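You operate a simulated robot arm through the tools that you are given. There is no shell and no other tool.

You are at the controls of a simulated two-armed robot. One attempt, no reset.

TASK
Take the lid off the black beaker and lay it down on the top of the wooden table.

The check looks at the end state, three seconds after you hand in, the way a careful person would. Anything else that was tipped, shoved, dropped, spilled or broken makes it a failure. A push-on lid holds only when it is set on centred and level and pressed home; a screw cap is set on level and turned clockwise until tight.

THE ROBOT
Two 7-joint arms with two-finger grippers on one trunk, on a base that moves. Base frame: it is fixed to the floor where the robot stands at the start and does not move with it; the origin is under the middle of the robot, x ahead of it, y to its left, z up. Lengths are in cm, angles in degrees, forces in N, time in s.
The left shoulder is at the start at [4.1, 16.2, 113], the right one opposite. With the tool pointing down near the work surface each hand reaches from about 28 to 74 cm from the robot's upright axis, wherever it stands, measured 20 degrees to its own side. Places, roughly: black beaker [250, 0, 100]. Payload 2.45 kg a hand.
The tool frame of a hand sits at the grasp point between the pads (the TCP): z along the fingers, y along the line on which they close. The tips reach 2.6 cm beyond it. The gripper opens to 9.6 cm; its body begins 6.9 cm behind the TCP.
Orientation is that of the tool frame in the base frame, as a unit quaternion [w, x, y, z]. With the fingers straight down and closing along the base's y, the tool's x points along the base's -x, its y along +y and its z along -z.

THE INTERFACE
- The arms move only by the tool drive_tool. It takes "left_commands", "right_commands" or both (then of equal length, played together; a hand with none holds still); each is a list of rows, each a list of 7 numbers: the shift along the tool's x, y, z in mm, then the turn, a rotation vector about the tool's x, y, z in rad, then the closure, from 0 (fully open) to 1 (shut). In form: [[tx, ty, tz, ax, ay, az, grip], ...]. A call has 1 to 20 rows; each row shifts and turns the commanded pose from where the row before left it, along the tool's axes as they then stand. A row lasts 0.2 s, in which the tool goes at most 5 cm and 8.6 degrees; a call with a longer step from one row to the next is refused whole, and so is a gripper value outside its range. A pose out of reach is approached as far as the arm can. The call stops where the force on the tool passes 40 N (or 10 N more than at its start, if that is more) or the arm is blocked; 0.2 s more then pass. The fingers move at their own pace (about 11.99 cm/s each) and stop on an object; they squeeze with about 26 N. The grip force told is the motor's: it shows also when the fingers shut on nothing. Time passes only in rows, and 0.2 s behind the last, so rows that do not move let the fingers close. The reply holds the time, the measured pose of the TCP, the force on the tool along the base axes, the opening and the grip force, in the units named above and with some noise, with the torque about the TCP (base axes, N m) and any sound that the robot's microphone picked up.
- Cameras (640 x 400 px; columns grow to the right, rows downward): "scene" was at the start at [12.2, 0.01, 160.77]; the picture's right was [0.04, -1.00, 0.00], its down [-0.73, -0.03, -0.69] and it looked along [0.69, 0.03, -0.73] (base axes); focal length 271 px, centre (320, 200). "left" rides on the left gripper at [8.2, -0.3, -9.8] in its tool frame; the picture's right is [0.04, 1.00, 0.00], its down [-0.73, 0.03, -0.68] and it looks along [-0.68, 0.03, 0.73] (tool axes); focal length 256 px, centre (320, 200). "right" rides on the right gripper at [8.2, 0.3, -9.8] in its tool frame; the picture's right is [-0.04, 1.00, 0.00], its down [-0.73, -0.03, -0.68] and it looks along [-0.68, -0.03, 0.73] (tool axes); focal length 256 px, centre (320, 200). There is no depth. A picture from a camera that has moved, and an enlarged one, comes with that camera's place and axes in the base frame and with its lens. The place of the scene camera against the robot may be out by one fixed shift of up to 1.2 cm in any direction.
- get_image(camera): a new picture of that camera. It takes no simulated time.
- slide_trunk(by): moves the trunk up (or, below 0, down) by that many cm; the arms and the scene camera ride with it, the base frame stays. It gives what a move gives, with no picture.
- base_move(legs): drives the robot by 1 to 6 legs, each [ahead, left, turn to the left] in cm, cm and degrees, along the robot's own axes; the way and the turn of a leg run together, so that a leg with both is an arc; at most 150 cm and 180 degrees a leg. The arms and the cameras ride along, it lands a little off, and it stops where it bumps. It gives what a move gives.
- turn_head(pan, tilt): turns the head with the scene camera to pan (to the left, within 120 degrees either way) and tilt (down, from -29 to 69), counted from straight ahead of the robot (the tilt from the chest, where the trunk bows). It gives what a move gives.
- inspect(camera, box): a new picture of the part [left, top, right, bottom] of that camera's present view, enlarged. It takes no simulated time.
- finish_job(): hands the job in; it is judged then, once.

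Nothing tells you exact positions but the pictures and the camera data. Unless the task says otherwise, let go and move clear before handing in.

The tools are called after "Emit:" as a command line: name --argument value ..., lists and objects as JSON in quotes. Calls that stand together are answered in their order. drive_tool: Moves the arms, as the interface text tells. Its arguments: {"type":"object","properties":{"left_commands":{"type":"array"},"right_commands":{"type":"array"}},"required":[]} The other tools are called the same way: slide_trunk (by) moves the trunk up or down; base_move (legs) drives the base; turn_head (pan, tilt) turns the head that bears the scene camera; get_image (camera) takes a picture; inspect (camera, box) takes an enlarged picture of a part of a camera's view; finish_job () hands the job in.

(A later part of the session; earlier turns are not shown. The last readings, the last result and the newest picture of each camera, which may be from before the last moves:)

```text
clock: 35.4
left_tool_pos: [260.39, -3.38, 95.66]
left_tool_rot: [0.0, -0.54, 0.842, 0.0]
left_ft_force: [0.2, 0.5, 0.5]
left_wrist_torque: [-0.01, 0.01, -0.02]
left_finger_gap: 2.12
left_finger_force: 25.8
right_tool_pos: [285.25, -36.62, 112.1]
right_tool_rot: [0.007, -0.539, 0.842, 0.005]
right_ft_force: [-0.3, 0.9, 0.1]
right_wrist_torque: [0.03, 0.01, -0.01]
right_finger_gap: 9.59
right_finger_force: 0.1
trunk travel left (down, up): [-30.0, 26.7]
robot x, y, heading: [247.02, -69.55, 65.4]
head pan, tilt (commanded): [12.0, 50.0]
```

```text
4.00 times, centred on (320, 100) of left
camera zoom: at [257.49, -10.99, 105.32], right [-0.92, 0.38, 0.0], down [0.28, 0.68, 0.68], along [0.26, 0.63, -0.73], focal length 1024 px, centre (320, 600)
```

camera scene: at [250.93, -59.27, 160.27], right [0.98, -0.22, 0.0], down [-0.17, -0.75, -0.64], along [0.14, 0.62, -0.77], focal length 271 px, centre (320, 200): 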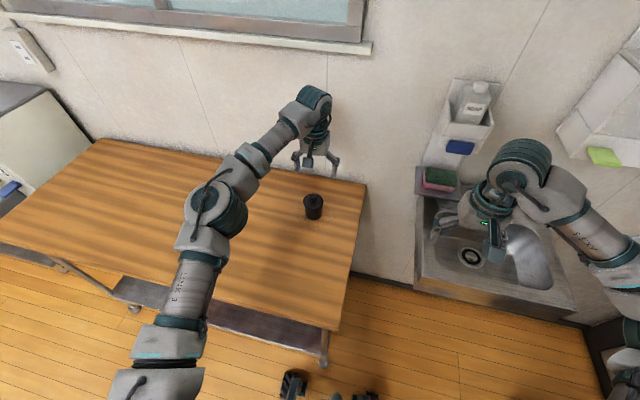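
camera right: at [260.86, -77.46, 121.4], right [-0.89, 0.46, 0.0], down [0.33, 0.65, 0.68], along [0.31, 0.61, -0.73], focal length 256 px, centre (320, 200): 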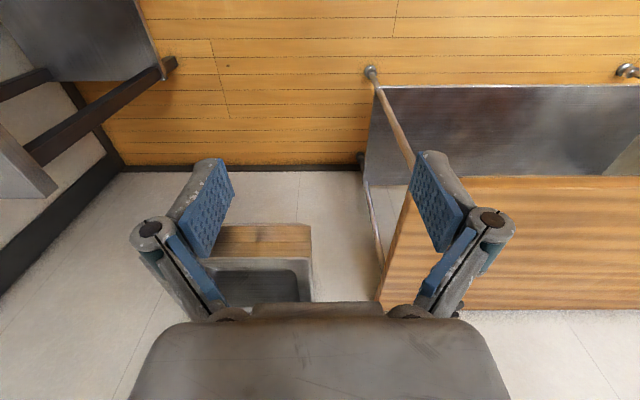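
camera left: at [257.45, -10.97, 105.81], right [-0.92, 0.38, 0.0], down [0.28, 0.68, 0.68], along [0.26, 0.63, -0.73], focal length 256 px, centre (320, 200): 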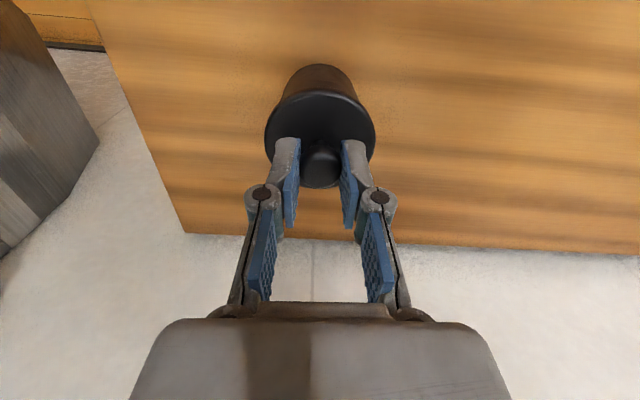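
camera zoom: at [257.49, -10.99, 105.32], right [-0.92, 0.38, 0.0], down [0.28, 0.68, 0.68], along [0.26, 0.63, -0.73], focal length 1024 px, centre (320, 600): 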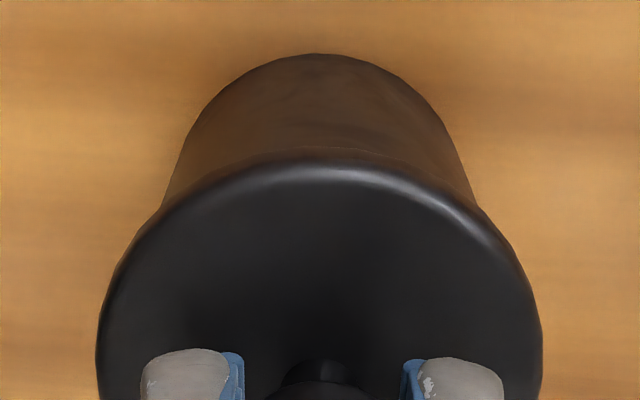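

Confirmed: the beaker's base went up and down with the lid, so the right hand must hold the body. I'll release the knob, raise the left hand clear and to the left.

Emit:
drive_tool --left_commands '[[0, 0, 0, 0, 0, 0, 0.8], [0, 0, 0, 0, 0, 0, 0.6], [0, 0, 0, 0, 0, 0, 0.4], [0, 0, 0, 0, 0, 0, 0.2], [0, 0, 0, 0, 0, 0, 0.0], [0, 0, 0, 0, 0, 0, 0.0], [0, 0, -10, 0, 0, 0, 0], [0, 0, -20, 0, 0, 0, 0], [0, 0, -30, 0, 0, 0, 0], [0, 0, -30, 0, 0, 0, 0], [0, 10, -30, 0, 0, 0, 0], [10, 30, -10, 0, 0, 0, 0], [10, 30, 0, 0, 0, 0, 0], [10, 30, 0, 0, 0, 0, 0], [10, 30, 0, 0, 0, 0, 0], [0, 10, 0, 0, 0, 0, 0], [0, 0, 0, 0, 0, 0, 0]]'

Emit:
get_image --camera "scene"

Emit:
get_image --camera "right"

```text
clock: 39.0
left_tool_pos: [245.93, -1.19, 108.56]
left_tool_rot: [0.0, -0.541, 0.841, 0.0]
left_ft_force: [-0.2, 0.1, 0.8]
left_wrist_torque: [0.01, -0.01, 0.03]
left_finger_gap: 9.59
left_finger_force: 0.1
right_tool_pos: [285.27, -36.6, 112.03]
right_tool_rot: [0.007, -0.539, 0.842, 0.005]
right_ft_force: [-0.2, 0.0, 0.2]
right_wrist_torque: [0.01, -0.02, -0.01]
right_finger_gap: 9.59
right_finger_force: 0.1
trunk travel left (down, up): [-30.0, 26.7]
robot x, y, heading: [246.64, -69.64, 65.5]
head pan, tilt (commanded): [12.0, 50.0]
```

```text
taken
camera scene: at [250.8, -59.25, 160.27], right [0.98, -0.22, 0.0], down [-0.17, -0.75, -0.64], along [0.14, 0.62, -0.77], focal length 271 px, centre (320, 200)
```

scene: 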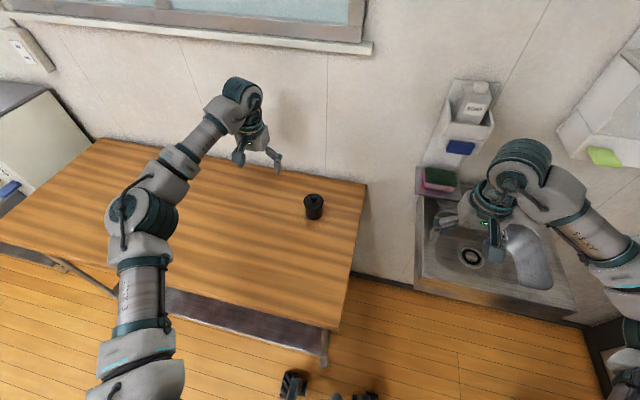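

```text
taken
camera right: at [281.46, -44.24, 121.87], right [-0.89, 0.46, 0.0], down [0.33, 0.64, 0.69], along [0.31, 0.62, -0.72], focal length 256 px, centre (320, 200)
```

right: 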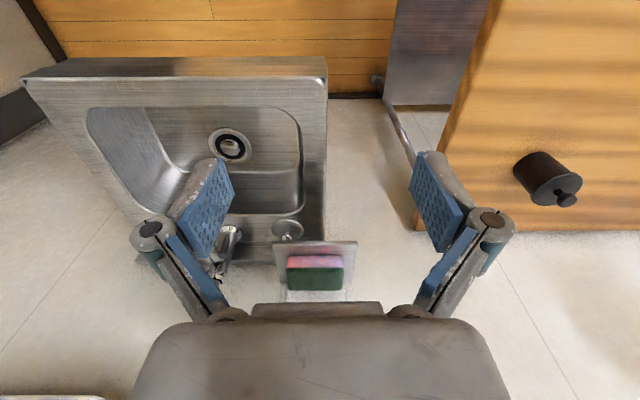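

The beaker stands upright. Now I bring the right hand toward the middle and start yawing it so that the wrist camera will end on top when the fingers later point sideways at the beaker.

Emit:
drive_tool --right_commands '[[0, 15, 0, 0, 0, 0, 0], [0, 25, 0, 0, 0, 0, 0], [0, 30, 0, 0, 0, 0, 0], [0, 25, 0, 0, 0, 0, 0], [0, 15, 0, 0, 0, 0, 0], [0, 0, 0, 0, 0, 0.1, 0], [0, 0, 0, 0, 0, 0.14, 0], [0, 0, 0, 0, 0, 0.14, 0], [0, 0, 0, 0, 0, 0.14, 0], [0, 0, 0, 0, 0, 0.14, 0], [0, 0, 0, 0, 0, 0.14, 0], [0, 0, 0, 0, 0, 0.14, 0], [0, 0, 0, 0, 0, 0.1, 0], [0, 0, 0, 0, 0, 0, 0]]'

Emit:
get_image --camera "scene"

```text
clock: 42.0
left_tool_pos: [245.8, -1.13, 108.56]
left_tool_rot: [0.0, -0.54, 0.841, -0.001]
left_ft_force: [0.4, 0.1, 0.2]
left_wrist_torque: [-0.01, 0.02, -0.02]
left_finger_gap: 9.6
left_finger_force: 0.1
right_tool_pos: [275.12, -31.97, 112.06]
right_tool_rot: [0.004, -0.047, 0.999, 0.007]
right_ft_force: [-0.2, -0.9, 0.6]
right_wrist_torque: [0.03, 0.0, 0.0]
right_finger_gap: 9.6
right_finger_force: 0.1
trunk travel left (down, up): [-30.0, 26.7]
robot x, y, heading: [246.8, -69.87, 65.3]
head pan, tilt (commanded): [12.0, 50.0]
```

```text
taken
camera scene: at [250.67, -59.16, 160.27], right [0.98, -0.22, 0.0], down [-0.17, -0.75, -0.64], along [0.14, 0.62, -0.77], focal length 271 px, centre (320, 200)
```

scene: 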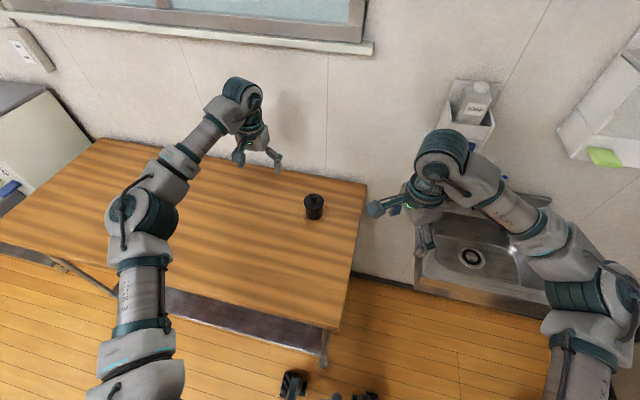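

The yaw follows well. I'll finish the yaw to about 75° left of ahead and then pitch the fingers up toward the left in two stages.

Emit:
drive_tool --right_commands '[[0, 0, 0, 0, 0, 0.13, 0], [0, 0, 0, 0, 0, 0.13, 0], [0, 0, 0, 0, 0, 0.13, 0], [0, 0, 0, 0, 0, 0.13, 0], [0, 0, 0, 0, 0, 0.13, 0], [0, 0, 0, 0, 0, 0.13, 0], [0, 0, 0, 0, 0.1, 0, 0], [0, 0, 0, 0, 0.13, 0, 0], [0, 0, 0, 0, 0.13, 0, 0], [0, 0, 0, 0, 0.13, 0, 0], [0, 0, 0, 0, 0.1, 0, 0], [0, 0, 0, 0, 0, 0, 0]]'

Emit:
get_image --camera "scene"

```text
clock: 44.6
left_tool_pos: [245.99, -1.11, 108.6]
left_tool_rot: [0.0, -0.541, 0.841, 0.0]
left_ft_force: [0.2, 0.0, -0.1]
left_wrist_torque: [0.01, 0.01, 0.02]
left_finger_gap: 9.59
left_finger_force: 0.0
right_tool_pos: [275.18, -32.05, 112.02]
right_tool_rot: [-0.275, 0.318, 0.901, 0.106]
right_ft_force: [-0.5, -0.4, -0.4]
right_wrist_torque: [0.0, 0.02, -0.01]
right_finger_gap: 9.58
right_finger_force: 0.0
trunk travel left (down, up): [-30.0, 26.7]
robot x, y, heading: [247.13, -69.7, 65.1]
head pan, tilt (commanded): [12.0, 50.0]
```

```text
taken
camera scene: at [250.76, -59.23, 160.27], right [0.98, -0.22, 0.0], down [-0.17, -0.75, -0.64], along [0.14, 0.62, -0.77], focal length 271 px, centre (320, 200)
```

scene: 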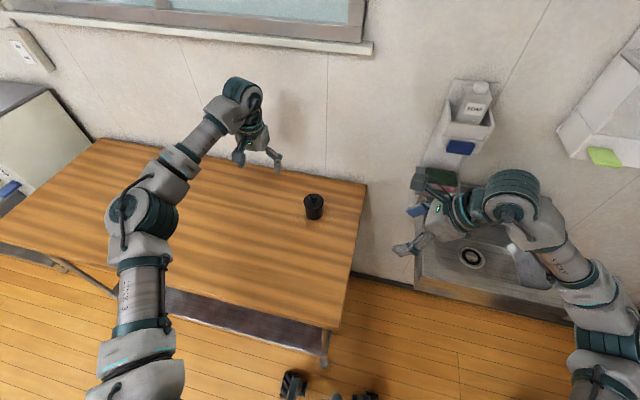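

The right hand is tilting as planned with the camera on the upper side. I'll complete the pitch to about 70°.

Emit:
drive_tool --right_commands '[[0, 0, 0, 0, 0.1, 0, 0], [0, 0, 0, 0, 0.13, 0, 0], [0, 0, 0, 0, 0.13, 0, 0], [0, 0, 0, 0, 0.13, 0, 0], [0, 0, 0, 0, 0.13, 0, 0], [0, 0, 0, 0, 0, 0, 0], [0, 0, 0, 0, 0, 0, 0]]'

Emit:
get_image --camera "scene"

Emit:
get_image --camera "right"

```text
clock: 46.2
left_tool_pos: [245.95, -1.24, 108.7]
left_tool_rot: [0.0, -0.54, 0.842, 0.0]
left_ft_force: [-1.0, 0.6, 0.1]
left_wrist_torque: [-0.01, -0.01, -0.02]
left_finger_gap: 9.63
left_finger_force: 0.2
right_tool_pos: [275.24, -32.03, 112.07]
right_tool_rot: [-0.535, 0.27, 0.775, 0.198]
right_ft_force: [-0.1, -0.8, 0.2]
right_wrist_torque: [0.0, -0.03, -0.01]
right_finger_gap: 9.6
right_finger_force: 0.1
trunk travel left (down, up): [-30.0, 26.7]
robot x, y, heading: [247.13, -69.6, 65.3]
head pan, tilt (commanded): [12.0, 50.0]
```

```text
taken
camera scene: at [250.78, -59.29, 160.28], right [0.98, -0.22, 0.0], down [-0.17, -0.75, -0.64], along [0.14, 0.62, -0.77], focal length 271 px, centre (320, 200)
```

scene: 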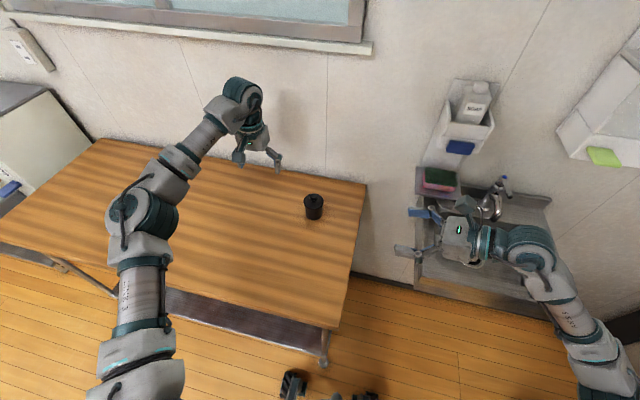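

```text
taken
camera right: at [280.32, -36.13, 123.23], right [0.64, 0.77, -0.02], down [0.68, -0.58, -0.45], along [-0.36, 0.28, -0.89], focal length 256 px, centre (320, 200)
```

right: 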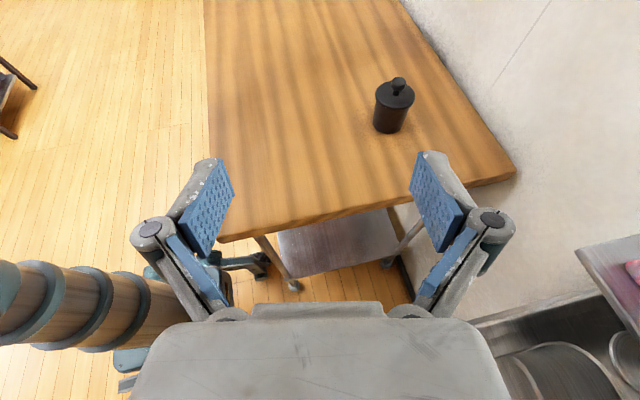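

The right hand now points left with 20° down-pitch and its camera on top. I'll carry it to a spot 13 cm to the right of the beaker, still high, then lower part way.

Emit:
drive_tool --right_commands '[[4.0, 9.1, 11.1, 0, 0, 0, 0], [7.9, 18.2, 22.2, 0, 0, 0, 0], [7.9, 18.2, 22.2, 0, 0, 0, 0], [7.9, 18.2, 22.2, 0, 0, 0, 0], [7.9, 18.2, 22.2, 0, 0, 0, 0], [7.9, 18.2, 22.2, 0, 0, 0, 0], [7.9, 18.2, 22.2, 0, 0, 0, 0], [4.0, 9.1, 11.1, 0, 0, 0, 0], [0, 0, 0, 0, 0, 0, 0], [-18.7, -0.4, 6.9, 0, 0, 0, 0], [-18.7, -0.4, 6.9, 0, 0, 0, 0], [-18.7, -0.4, 6.9, 0, 0, 0, 0], [-18.7, -0.4, 6.9, 0, 0, 0, 0], [-18.7, -0.4, 6.9, 0, 0, 0, 0], [0, 0, 0, 0, 0, 0, 0]]'

Emit:
get_image --camera "scene"

Emit:
get_image --camera "right"

Emit:
get_image --camera "left"

```text
clock: 49.4
left_tool_pos: [245.89, -1.12, 108.74]
left_tool_rot: [0.0, -0.541, 0.841, -0.001]
left_ft_force: [-0.7, -0.3, -0.3]
left_wrist_torque: [-0.04, 0.0, 0.01]
left_finger_gap: 9.6
left_finger_force: 0.1
right_tool_pos: [270.57, -11.71, 102.09]
right_tool_rot: [-0.536, 0.27, 0.776, 0.197]
right_ft_force: [0.1, 0.8, -0.8]
right_wrist_torque: [0.02, 0.0, 0.01]
right_finger_gap: 9.6
right_finger_force: 0.0
trunk travel left (down, up): [-30.0, 26.7]
robot x, y, heading: [247.09, -69.86, 65.3]
head pan, tilt (commanded): [12.0, 50.0]
```

```text
taken
camera scene: at [250.68, -59.14, 160.27], right [0.98, -0.22, 0.0], down [-0.17, -0.75, -0.64], along [0.14, 0.62, -0.77], focal length 271 px, centre (320, 200)
```

scene: 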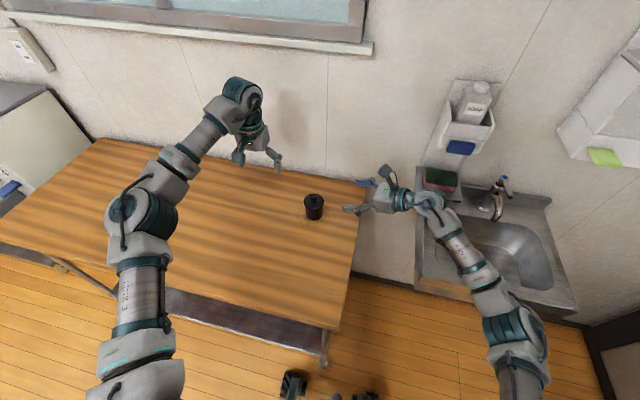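

```text
taken
camera right: at [275.55, -15.8, 113.18], right [0.64, 0.77, -0.02], down [0.68, -0.58, -0.45], along [-0.36, 0.28, -0.89], focal length 256 px, centre (320, 200)
```

right: 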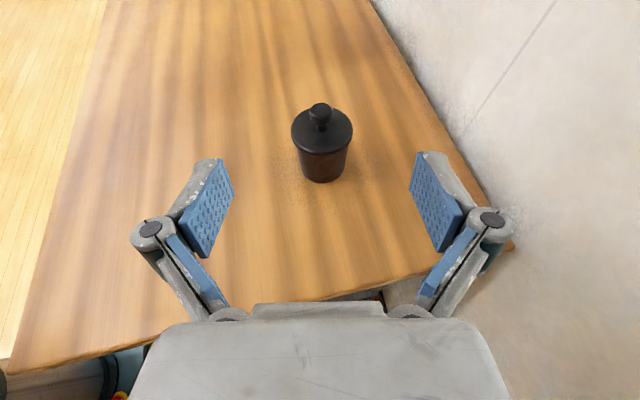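

```text
taken
camera left: at [242.85, -8.71, 118.28], right [-0.92, 0.38, 0.0], down [0.28, 0.68, 0.68], along [0.26, 0.63, -0.73], focal length 256 px, centre (320, 200)
```

left: 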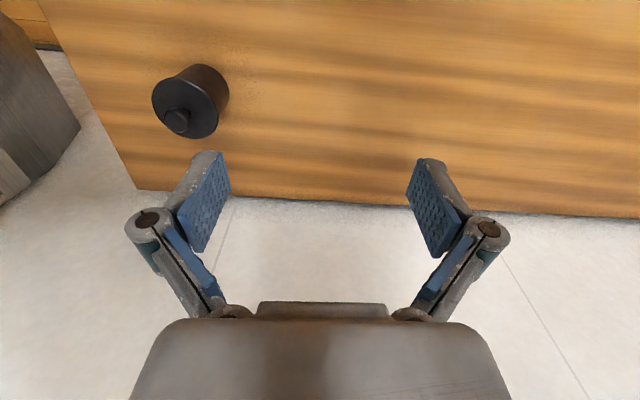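

The beaker body is centred on the right hand's approach line, table top ≈ z 85.1. I'll continue lowering the right hand beside the beaker.

Emit:
drive_tool --right_commands '[[-14, -0.3, 5.2, 0, 0, 0, 0], [-18.7, -0.4, 6.9, 0, 0, 0, 0], [-18.7, -0.4, 6.9, 0, 0, 0, 0], [-18.7, -0.4, 6.9, 0, 0, 0, 0], [-14, -0.3, 5.2, 0, 0, 0, 0], [0, 0, 0, 0, 0, 0, 0], [0, 0, 0, 0, 0, 0, 0]]'

Emit:
get_image --camera "scene"

Emit:
get_image --camera "right"

Emit:
inspect --camera "scene" --box '[290, 140, 450, 240]'

```text
clock: 51.0
left_tool_pos: [245.84, -1.08, 108.64]
left_tool_rot: [0.0, -0.54, 0.842, -0.001]
left_ft_force: [-0.8, -0.5, 0.4]
left_wrist_torque: [-0.02, -0.02, -0.01]
left_finger_gap: 9.62
left_finger_force: 0.0
right_tool_pos: [270.41, -11.73, 92.96]
right_tool_rot: [-0.535, 0.271, 0.776, 0.197]
right_ft_force: [0.4, 0.4, 0.1]
right_wrist_torque: [0.02, 0.02, -0.03]
right_finger_gap: 9.59
right_finger_force: 0.0
trunk travel left (down, up): [-30.0, 26.7]
robot x, y, heading: [246.67, -69.99, 65.2]
head pan, tilt (commanded): [12.0, 50.0]
```

```text
taken
camera scene: at [250.68, -59.12, 160.27], right [0.98, -0.22, 0.0], down [-0.17, -0.75, -0.64], along [0.14, 0.62, -0.77], focal length 271 px, centre (320, 200)
```

scene: 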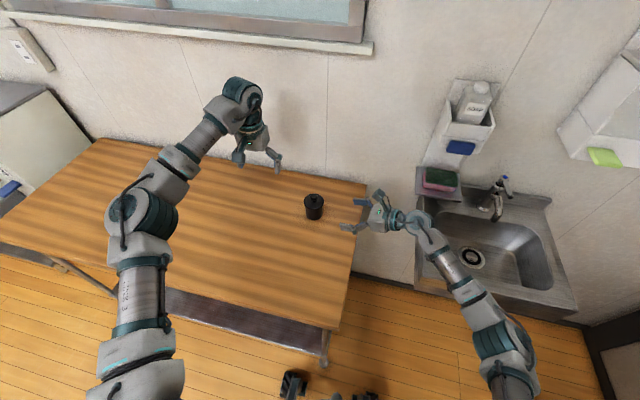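

```text
taken
camera right: at [275.5, -15.81, 104.2], right [0.64, 0.77, -0.02], down [0.68, -0.58, -0.45], along [-0.36, 0.27, -0.89], focal length 256 px, centre (320, 200)
```

right: 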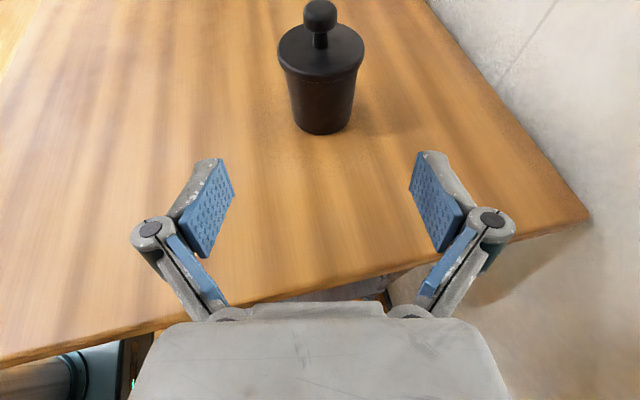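

```text
4.00 times, centred on (370, 190) of scene
camera zoom: at [250.68, -59.12, 160.27], right [0.98, -0.22, 0.0], down [-0.17, -0.75, -0.64], along [0.14, 0.62, -0.77], focal length 1083 px, centre (120, 240)
```

zoom: 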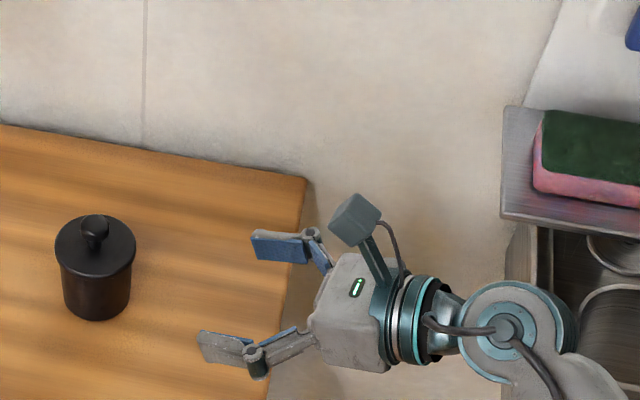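

Clearance around the sponge shelf and sink looks fine, and the gripper is above the table level. Lowering the last 4 cm to body-grip height.

Emit:
drive_tool --right_commands '[[-9, -0.2, 3.3, 0, 0, 0, 0], [-12, -0.25, 4.4, 0, 0, 0, 0], [-12, -0.25, 4.4, 0, 0, 0, 0], [-6, -0.1, 2.3, 0, 0, 0, 0], [0, 0, 0, 0, 0, 0, 0], [0, 0, 0, 0, 0, 0, 0]]'

Emit:
get_image --camera "right"

Emit:
inspect --camera "scene" --box '[290, 140, 450, 240]'

Emit:
inspect --camera "left" --box '[0, 0, 320, 200]'

```text
clock: 52.4
left_tool_pos: [245.79, -1.17, 108.74]
left_tool_rot: [0.001, -0.54, 0.842, -0.001]
left_ft_force: [0.4, 0.2, -0.1]
left_wrist_torque: [0.01, 0.04, 0.0]
left_finger_gap: 9.61
left_finger_force: 0.2
right_tool_pos: [270.26, -11.54, 89.06]
right_tool_rot: [-0.535, 0.27, 0.776, 0.197]
right_ft_force: [0.3, -0.5, -0.2]
right_wrist_torque: [-0.01, 0.03, 0.02]
right_finger_gap: 9.59
right_finger_force: 0.0
trunk travel left (down, up): [-30.0, 26.7]
robot x, y, heading: [247.3, -69.68, 65.5]
head pan, tilt (commanded): [12.0, 50.0]
```

```text
taken
camera right: at [275.39, -15.75, 100.24], right [0.64, 0.77, -0.02], down [0.68, -0.58, -0.45], along [-0.36, 0.27, -0.89], focal length 256 px, centre (320, 200)
```

right: 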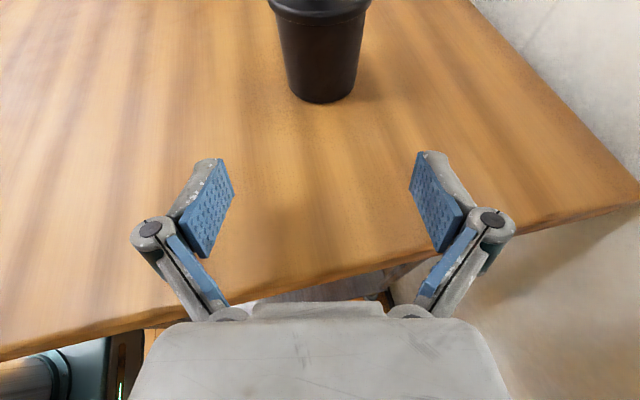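

```text
4.00 times, centred on (370, 190) of scene
camera zoom: at [250.67, -59.13, 160.27], right [0.98, -0.22, 0.0], down [-0.17, -0.75, -0.64], along [0.14, 0.62, -0.77], focal length 1083 px, centre (120, 240)
```

zoom: 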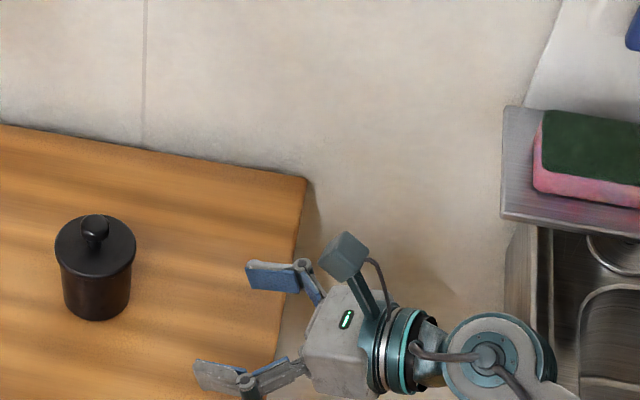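

```text
2.00 times, centred on (160, 100) of left
camera zoom: at [242.85, -8.69, 118.27], right [-0.92, 0.38, 0.0], down [0.28, 0.68, 0.68], along [0.26, 0.63, -0.73], focal length 512 px, centre (640, 400)
```

zoom: 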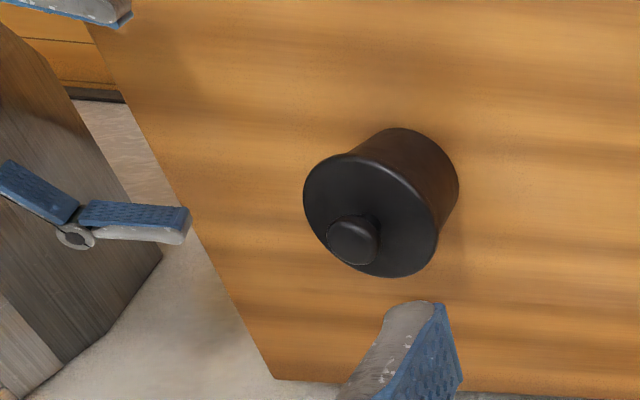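

Both fingers are lined up to straddle the body. I'll slide in about 7 cm, then check.

Emit:
drive_tool --right_commands '[[3.5, 0.2, 9.4, 0, 0, 0, 0], [5.2, 0.2, 14.1, 0, 0, 0, 0], [5.2, 0.2, 14.1, 0, 0, 0, 0], [5.2, 0.2, 14.1, 0, 0, 0, 0], [5.2, 0.2, 14.1, 0, 0, 0, 0], [0, 0, 0, 0, 0, 0, 0], [0, 0, 0, 0, 0, 0, 0]]'

Emit:
get_image --camera "right"

Emit:
inspect --camera "scene" --box '[270, 160, 398, 240]'

Emit:
inspect --camera "left" --box '[0, 0, 320, 200]'

```text
clock: 54.0
left_tool_pos: [245.89, -1.16, 108.63]
left_tool_rot: [0.0, -0.54, 0.842, 0.0]
left_ft_force: [0.6, 0.6, 0.1]
left_wrist_torque: [0.03, -0.02, 0.02]
left_finger_gap: 9.61
left_finger_force: 0.1
right_tool_pos: [264.9, -7.2, 88.79]
right_tool_rot: [-0.536, 0.27, 0.775, 0.197]
right_ft_force: [1.1, -0.2, -0.2]
right_wrist_torque: [0.03, 0.02, -0.03]
right_finger_gap: 9.59
right_finger_force: 0.1
trunk travel left (down, up): [-30.0, 26.7]
robot x, y, heading: [246.99, -69.96, 65.4]
head pan, tilt (commanded): [12.0, 50.0]
```

```text
taken
camera right: at [270.01, -11.28, 100.02], right [0.64, 0.77, -0.02], down [0.68, -0.58, -0.45], along [-0.36, 0.27, -0.89], focal length 256 px, centre (320, 200)
```

right: 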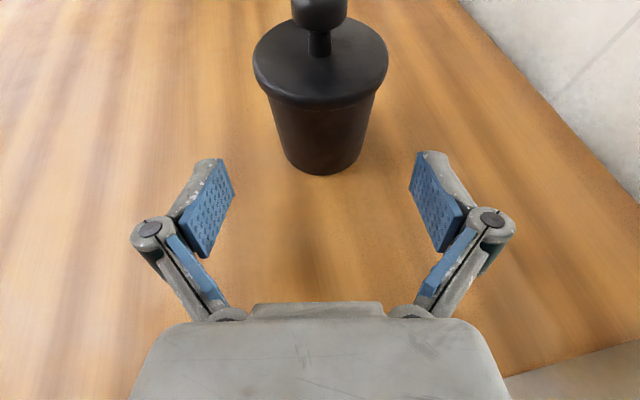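

```text
5.00 times, centred on (334, 200) of scene
camera zoom: at [250.6, -59.08, 160.27], right [0.98, -0.22, 0.0], down [-0.17, -0.75, -0.64], along [0.14, 0.62, -0.77], focal length 1354 px, centre (250, 200)
```

zoom: 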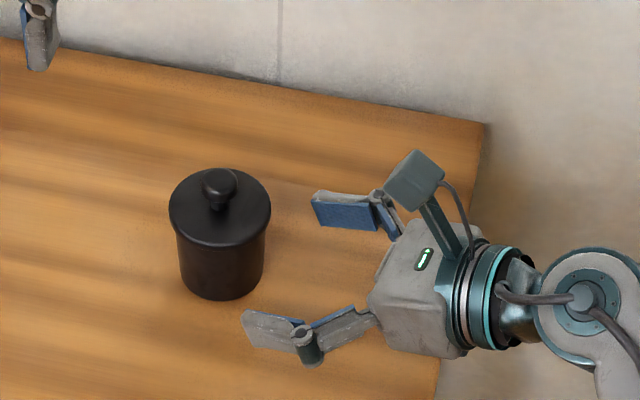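

```text
2.00 times, centred on (160, 100) of left
camera zoom: at [242.86, -8.7, 118.28], right [-0.92, 0.38, 0.0], down [0.28, 0.68, 0.68], along [0.26, 0.63, -0.73], focal length 512 px, centre (640, 400)
```

zoom: 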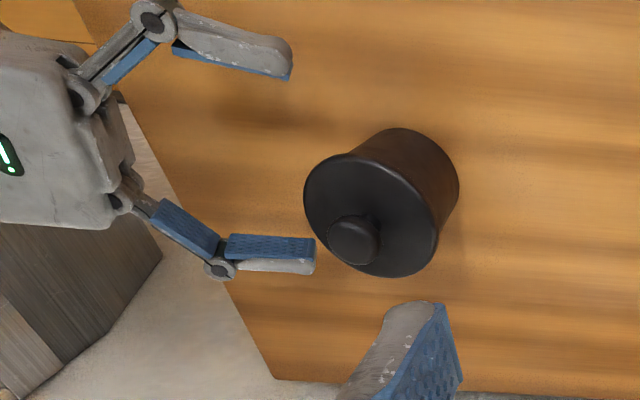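

Good alignment; the jaws straddle the body. I'll slide the remaining 4.7 cm.

Emit:
drive_tool --right_commands '[[4.1, 0, 11, 0, 0, 0, 0], [4.1, 0, 11, 0, 0, 0, 0], [4.1, 0, 11, 0, 0, 0, 0], [4.0, 0, 11, 0, 0, 0, 0], [0, 0, 0, 0, 0, 0, 0], [0, 0, 0, 0, 0, 0, 0]]'

Emit:
get_image --camera "right"

Emit:
inspect --camera "scene" --box '[270, 160, 398, 240]'

Emit:
inspect --camera "left" --box '[0, 0, 320, 200]'

```text
clock: 55.4
left_tool_pos: [245.94, -1.12, 108.56]
left_tool_rot: [0.001, -0.54, 0.842, -0.001]
left_ft_force: [-0.2, -0.4, 0.1]
left_wrist_torque: [-0.02, 0.04, 0.01]
left_finger_gap: 9.58
left_finger_force: 0.1
right_tool_pos: [261.34, -4.13, 89.0]
right_tool_rot: [-0.535, 0.27, 0.776, 0.197]
right_ft_force: [-0.3, 0.3, -0.4]
right_wrist_torque: [-0.01, 0.04, 0.0]
right_finger_gap: 9.59
right_finger_force: 0.0
trunk travel left (down, up): [-30.0, 26.7]
robot x, y, heading: [246.94, -69.68, 65.1]
head pan, tilt (commanded): [12.0, 50.0]
```

```text
taken
camera right: at [266.39, -8.28, 100.09], right [0.64, 0.77, -0.02], down [0.68, -0.58, -0.45], along [-0.36, 0.27, -0.89], focal length 256 px, centre (320, 200)
```

right: 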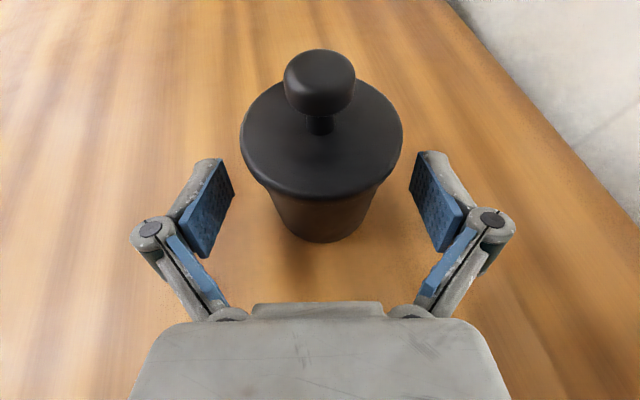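

```text
5.00 times, centred on (334, 200) of scene
camera zoom: at [250.55, -59.05, 160.26], right [0.98, -0.22, 0.0], down [-0.17, -0.75, -0.64], along [0.14, 0.62, -0.77], focal length 1354 px, centre (250, 200)
```

zoom: 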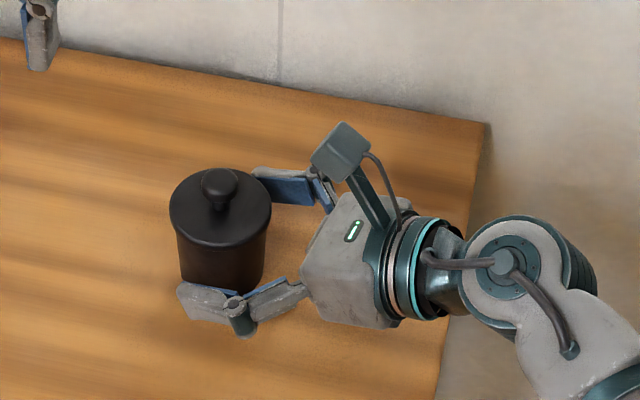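

```text
2.00 times, centred on (160, 100) of left
camera zoom: at [242.85, -8.7, 118.27], right [-0.92, 0.38, 0.0], down [0.28, 0.68, 0.68], along [0.26, 0.63, -0.73], focal length 512 px, centre (640, 400)
```

zoom: 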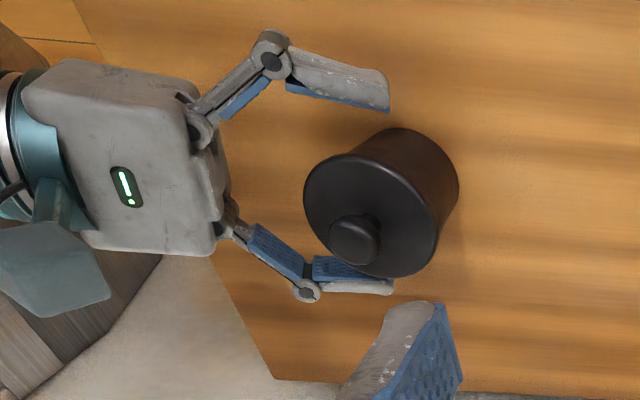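

The open right jaws straddle the body without touching it. I'll close them gently around the body.

Emit:
drive_tool --right_commands '[[0, 0, 0, 0, 0, 0, 0.15], [0, 0, 0, 0, 0, 0, 0.25], [0, 0, 0, 0, 0, 0, 0.33], [0, 0, 0, 0, 0, 0, 0.38], [0, 0, 0, 0, 0, 0, 0.43], [0, 0, 0, 0, 0, 0, 0.5], [0, 0, 0, 0, 0, 0, 0.5]]'

Emit:
get_image --camera "right"

Emit:
inspect --camera "scene" --box '[270, 160, 398, 240]'

Emit:
inspect --camera "left" --box '[0, 0, 320, 200]'

```text
clock: 57.0
left_tool_pos: [245.83, -1.19, 108.63]
left_tool_rot: [0.001, -0.541, 0.841, 0.0]
left_ft_force: [0.0, 0.2, -0.1]
left_wrist_torque: [-0.04, 0.0, 0.01]
left_finger_gap: 9.59
left_finger_force: 0.1
right_tool_pos: [261.26, -4.13, 88.9]
right_tool_rot: [-0.536, 0.27, 0.775, 0.197]
right_ft_force: [-0.1, 0.1, 1.1]
right_wrist_torque: [-0.06, 0.03, 0.02]
right_finger_gap: 5.86
right_finger_force: 26.3
trunk travel left (down, up): [-30.0, 26.7]
robot x, y, heading: [247.09, -69.8, 65.3]
head pan, tilt (commanded): [12.0, 50.0]
```

```text
taken
camera right: at [266.4, -8.29, 100.1], right [0.64, 0.77, -0.02], down [0.68, -0.58, -0.45], along [-0.36, 0.27, -0.89], focal length 256 px, centre (320, 200)
```

right: 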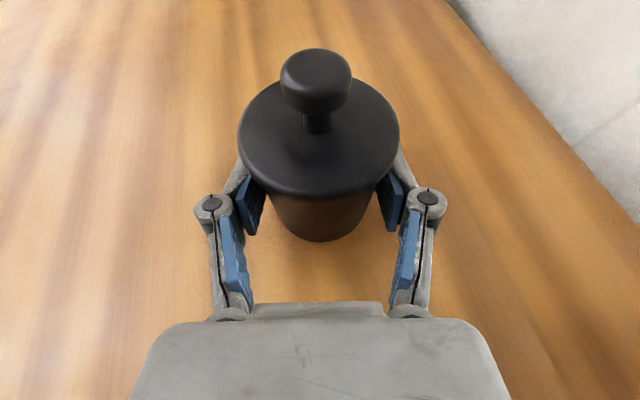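

```text
5.00 times, centred on (334, 200) of scene
camera zoom: at [250.57, -59.08, 160.27], right [0.98, -0.22, 0.0], down [-0.17, -0.75, -0.64], along [0.14, 0.62, -0.77], focal length 1354 px, centre (250, 200)
```

zoom: 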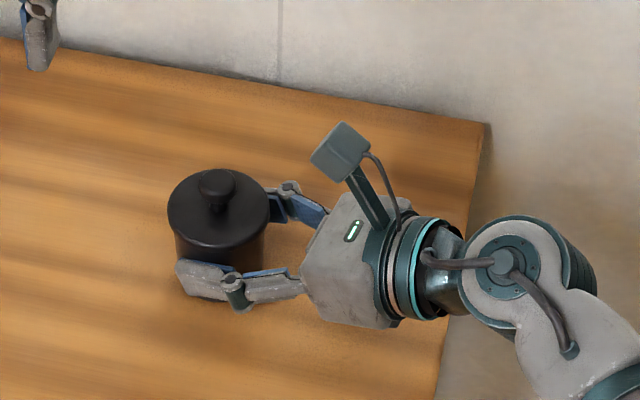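

```text
2.00 times, centred on (160, 100) of left
camera zoom: at [242.84, -8.7, 118.28], right [-0.92, 0.38, 0.0], down [0.28, 0.68, 0.68], along [0.26, 0.63, -0.73], focal length 512 px, centre (640, 400)
```

zoom: 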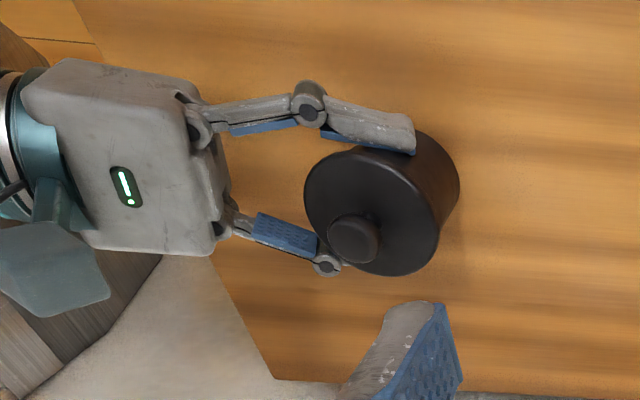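

The right hand holds the body firmly (5.86 cm, 26 N) and the beaker shifted only about a millimetre. Now I bring the left hand, jaws half closed, back over the knob at safe height and re-check centring.

Emit:
drive_tool --left_commands '[[0, 0, -15, 0, 0, 0, 0.3], [-2.4, -8.8, 0, 0, 0, 0, 0.6], [-4.85, -17.6, 0, 0, 0, 0, 0.6], [-4.85, -17.6, 0, 0, 0, 0, 0.6], [-4.85, -17.6, 0, 0, 0, 0, 0.6], [-4.85, -17.6, 0, 0, 0, 0, 0.6], [-4.85, -17.6, 0, 0, 0, 0, 0.6], [-4.85, -17.6, 0, 0, 0, 0, 0.6], [-4.85, -17.6, 0, 0, 0, 0, 0.6], [-2.4, -8.8, 0, 0, 0, 0, 0.6], [0, 0, 0, 0, 0, 0, 0.6], [0, 0, 0, 0, 0, 0, 0.6]]'

Emit:
get_image --camera "left"

Emit:
inspect --camera "left" --box '[256, 20, 384, 100]'

Emit:
inspect --camera "scene" --box '[254, 140, 414, 240]'

```text
clock: 59.6
left_tool_pos: [260.47, -3.41, 110.13]
left_tool_rot: [0.0, -0.54, 0.842, 0.0]
left_ft_force: [1.4, 0.4, -0.2]
left_wrist_torque: [-0.02, 0.0, 0.01]
left_finger_gap: 3.88
left_finger_force: 0.0
right_tool_pos: [261.24, -4.12, 88.92]
right_tool_rot: [-0.536, 0.27, 0.775, 0.197]
right_ft_force: [-0.1, -0.9, 1.7]
right_wrist_torque: [-0.08, 0.02, 0.03]
right_finger_gap: 5.81
right_finger_force: 26.3
trunk travel left (down, up): [-30.0, 26.7]
robot x, y, heading: [247.0, -70.0, 65.1]
head pan, tilt (commanded): [12.0, 50.0]
```

```text
taken
camera left: at [257.39, -11.0, 119.83], right [-0.92, 0.38, 0.0], down [0.28, 0.68, 0.68], along [0.26, 0.63, -0.73], focal length 256 px, centre (320, 200)
```

left: 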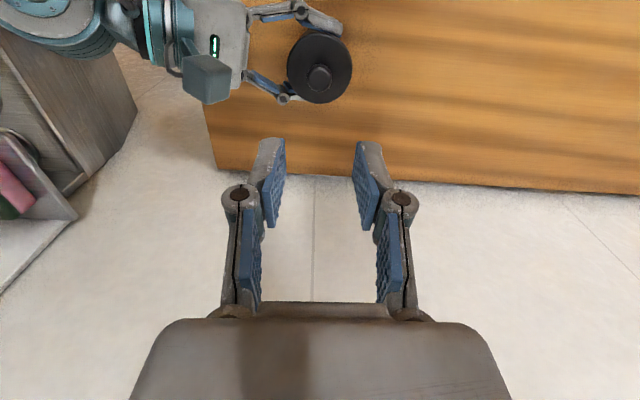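

```text
5.00 times, centred on (320, 60) of left
camera zoom: at [257.39, -11.0, 119.83], right [-0.92, 0.38, 0.0], down [0.28, 0.68, 0.68], along [0.26, 0.63, -0.73], focal length 1280 px, centre (320, 900)
```

zoom: 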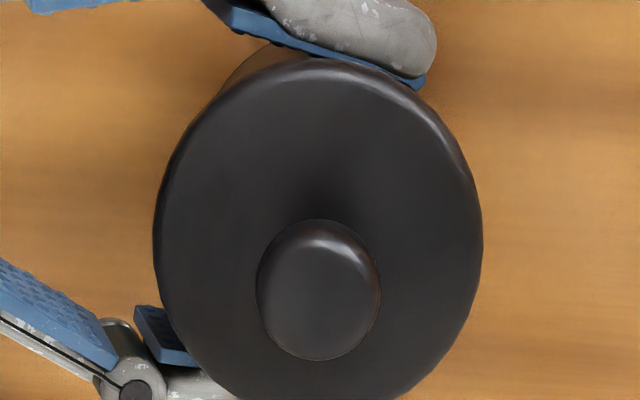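

```text
4.00 times, centred on (334, 190) of scene
camera zoom: at [250.74, -59.14, 160.27], right [0.98, -0.22, 0.0], down [-0.17, -0.75, -0.64], along [0.14, 0.62, -0.77], focal length 1083 px, centre (264, 240)
```

zoom: 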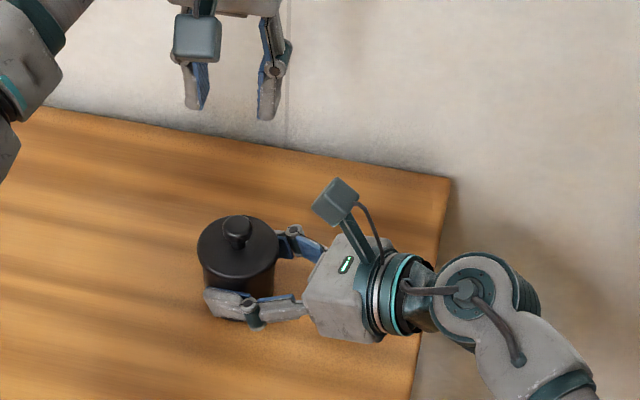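

The knob is within about 1 mm of the left tool axis and the right camera clears the left fingers by over 1.5 cm. I'll descend 10 cm and re-check.

Emit:
drive_tool --left_commands '[[1.2, 0.3, 10, 0, 0, 0, 0.6], [0, 0, 20, 0, 0, 0, 0.6], [0, 0, 20, 0, 0, 0, 0.6], [0, 0, 20, 0, 0, 0, 0.6], [0, 0, 20, 0, 0, 0, 0.6], [0, 0, 10, 0, 0, 0, 0.6], [0, 0, 0, 0, 0, 0, 0.6], [0, 0, 0, 0, 0, 0, 0.6]]'

Emit:
get_image --camera "left"

Emit:
inspect --camera "left" --box '[256, 80, 384, 160]'

Emit:
inspect --camera "scene" --box '[270, 160, 398, 240]'

```text
clock: 61.4
left_tool_pos: [260.27, -3.55, 100.12]
left_tool_rot: [0.0, -0.54, 0.842, 0.0]
left_ft_force: [-0.7, -0.5, 0.5]
left_wrist_torque: [-0.02, 0.04, 0.02]
left_finger_gap: 3.82
left_finger_force: 0.0
right_tool_pos: [261.36, -4.25, 88.98]
right_tool_rot: [-0.535, 0.27, 0.776, 0.197]
right_ft_force: [-0.3, -0.2, 1.4]
right_wrist_torque: [-0.04, 0.07, -0.03]
right_finger_gap: 5.82
right_finger_force: 26.1
trunk travel left (down, up): [-30.0, 26.7]
robot x, y, heading: [246.56, -69.6, 65.2]
head pan, tilt (commanded): [12.0, 50.0]
```

```text
taken
camera left: at [257.25, -11.12, 109.85], right [-0.92, 0.38, 0.0], down [0.28, 0.68, 0.68], along [0.26, 0.63, -0.73], focal length 256 px, centre (320, 200)
```

left: 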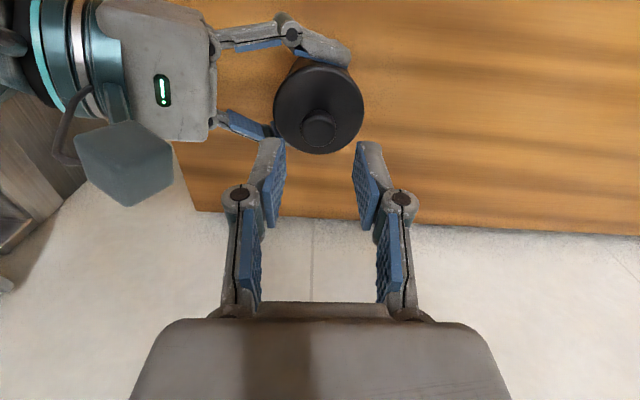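

```text
5.00 times, centred on (320, 120) of left
camera zoom: at [257.25, -11.12, 109.85], right [-0.92, 0.38, 0.0], down [0.28, 0.68, 0.68], along [0.26, 0.63, -0.73], focal length 1280 px, centre (320, 600)
```

zoom: 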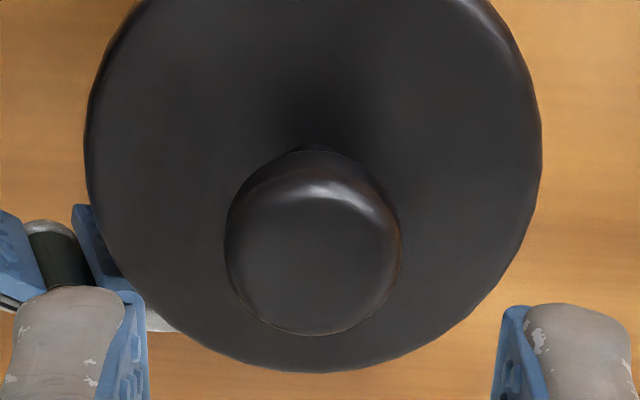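

```text
5.00 times, centred on (334, 200) of scene
camera zoom: at [250.71, -59.12, 160.27], right [0.98, -0.22, 0.0], down [-0.17, -0.75, -0.64], along [0.14, 0.62, -0.77], focal length 1354 px, centre (250, 200)
```

zoom: 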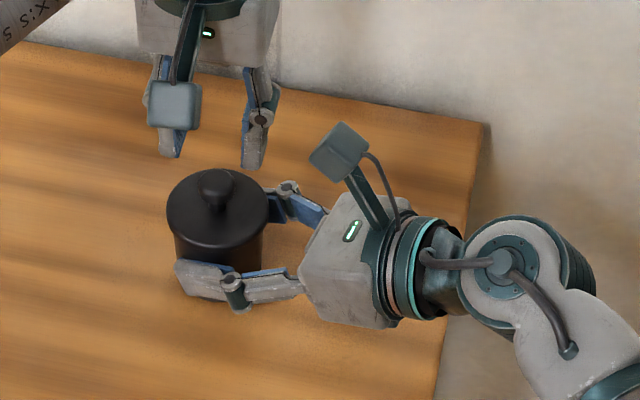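

Still centred and clear. Descending the last 4.5 cm around the knob and gripping it.

Emit:
drive_tool --left_commands '[[1, 0, 12, 0, 0, 0, 0.6], [0, 0, 12, 0, 0, 0, 0.6], [0, 0, 10, 0, 0, 0, 0.6], [0, 0, 7, 0, 0, 0, 0.6], [0, 0, 4, 0, 0, 0, 0.6], [0, 0, 0, 0, 0, 0, 0.6], [0, 0, 0, 0, 0, 0, 0.7], [0, 0, 0, 0, 0, 0, 0.8], [0, 0, 0, 0, 0, 0, 1], [0, 0, 0, 0, 0, 0, 1], [0, 0, 0, 0, 0, 0, 1]]'

Emit:
get_image --camera "left"

Emit:
inspect --camera "scene" --box '[270, 160, 398, 240]'

Emit:
get_image --camera "right"

```text
clock: 63.8
left_tool_pos: [260.17, -3.77, 95.74]
left_tool_rot: [0.0, -0.54, 0.842, -0.001]
left_ft_force: [0.0, -0.4, -0.2]
left_wrist_torque: [-0.01, 0.0, -0.04]
left_finger_gap: 2.09
left_finger_force: 25.7
right_tool_pos: [261.39, -4.23, 88.99]
right_tool_rot: [-0.536, 0.27, 0.775, 0.197]
right_ft_force: [-0.7, -0.9, 1.4]
right_wrist_torque: [-0.04, 0.08, 0.04]
right_finger_gap: 5.81
right_finger_force: 25.8
trunk travel left (down, up): [-30.0, 26.7]
robot x, y, heading: [247.12, -69.63, 65.4]
head pan, tilt (commanded): [12.0, 50.0]
heard: snap
```

```text
taken
camera left: at [257.17, -11.36, 105.33], right [-0.93, 0.38, 0.0], down [0.28, 0.68, 0.68], along [0.26, 0.63, -0.73], focal length 256 px, centre (320, 200)
```

left: 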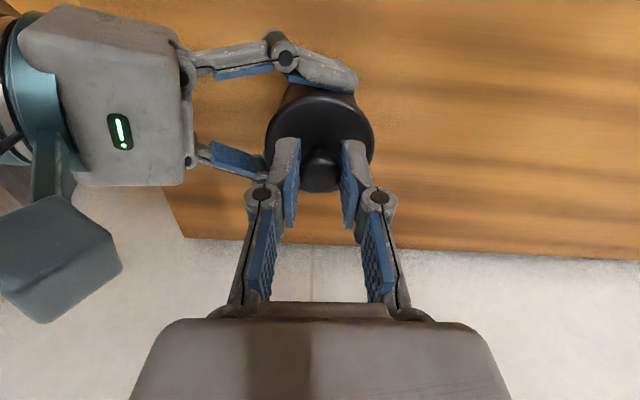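

```text
5.00 times, centred on (334, 200) of scene
camera zoom: at [250.69, -59.13, 160.27], right [0.98, -0.22, 0.0], down [-0.17, -0.75, -0.64], along [0.14, 0.62, -0.77], focal length 1354 px, centre (250, 200)
```

zoom: 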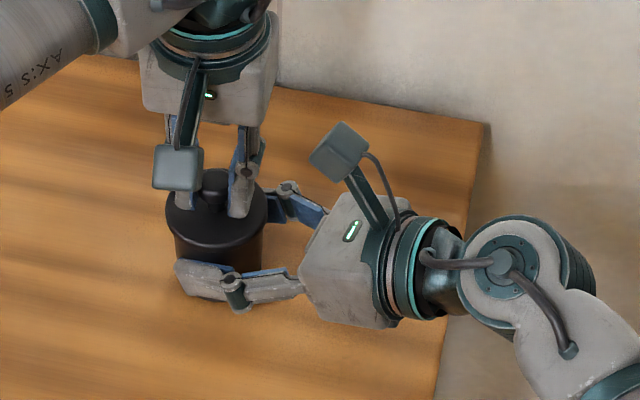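

```text
taken
camera right: at [266.39, -8.3, 100.1], right [0.64, 0.77, -0.02], down [0.68, -0.58, -0.45], along [-0.36, 0.27, -0.89], focal length 256 px, centre (320, 200)
```

right: 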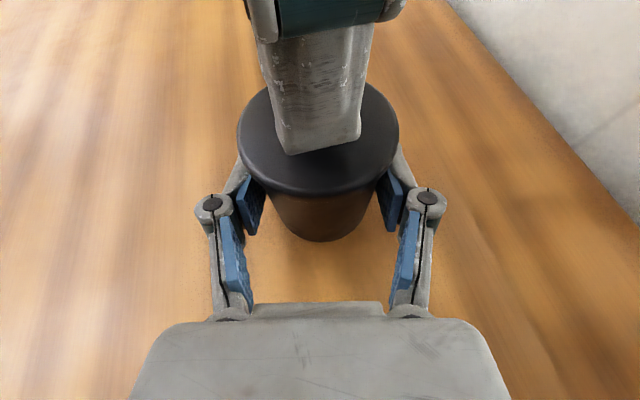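

I heard a snap – likely the lid's push fit letting go as the two hands pulled slightly against each other; nothing looks displaced. Now I lift the knob gently while the right hand holds the body.

Emit:
drive_tool --left_commands '[[0, 0, -1, 0, 0, 0, 1], [0, 0, -1, 0, 0, 0, 1], [0, 0, -2, 0, 0, 0, 1], [0, 0, -2, 0, 0, 0, 1], [0, 0, -2, 0, 0, 0, 1], [0, 0, -2, 0, 0, 0, 1], [0, 0, 0, 0, 0, 0, 1]]'

Emit:
inspect --camera "scene" --box '[270, 160, 398, 240]'

Emit:
get_image --camera "right"

```text
clock: 65.4
left_tool_pos: [260.25, -3.68, 96.67]
left_tool_rot: [0.0, -0.54, 0.842, -0.001]
left_ft_force: [-0.3, 0.0, 0.1]
left_wrist_torque: [0.02, -0.02, 0.03]
left_finger_gap: 2.12
left_finger_force: 25.6
right_tool_pos: [261.27, -4.13, 88.93]
right_tool_rot: [-0.536, 0.27, 0.775, 0.197]
right_ft_force: [-0.3, -0.8, 1.7]
right_wrist_torque: [-0.06, 0.04, 0.02]
right_finger_gap: 5.81
right_finger_force: 25.7
trunk travel left (down, up): [-30.0, 26.7]
robot x, y, heading: [247.14, -69.91, 65.2]
head pan, tilt (commanded): [12.0, 50.0]
```

```text
5.00 times, centred on (334, 200) of scene
camera zoom: at [250.69, -59.13, 160.27], right [0.98, -0.22, 0.0], down [-0.17, -0.75, -0.64], along [0.14, 0.62, -0.77], focal length 1354 px, centre (250, 200)
```

zoom: 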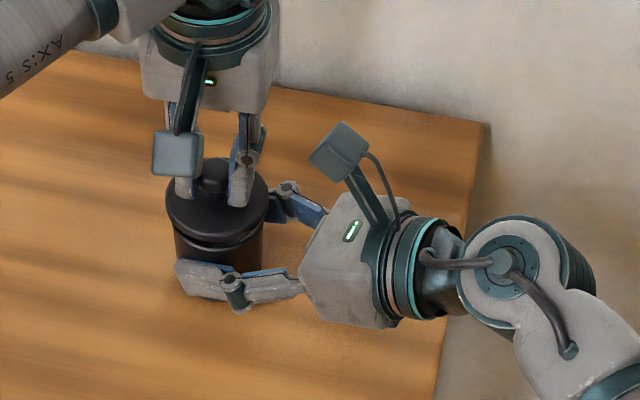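

```text
taken
camera right: at [266.4, -8.3, 100.1], right [0.64, 0.77, -0.02], down [0.68, -0.58, -0.45], along [-0.36, 0.28, -0.89], focal length 256 px, centre (320, 200)
```

right: 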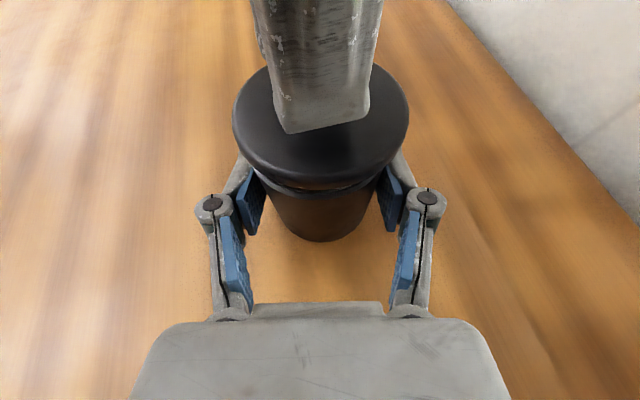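

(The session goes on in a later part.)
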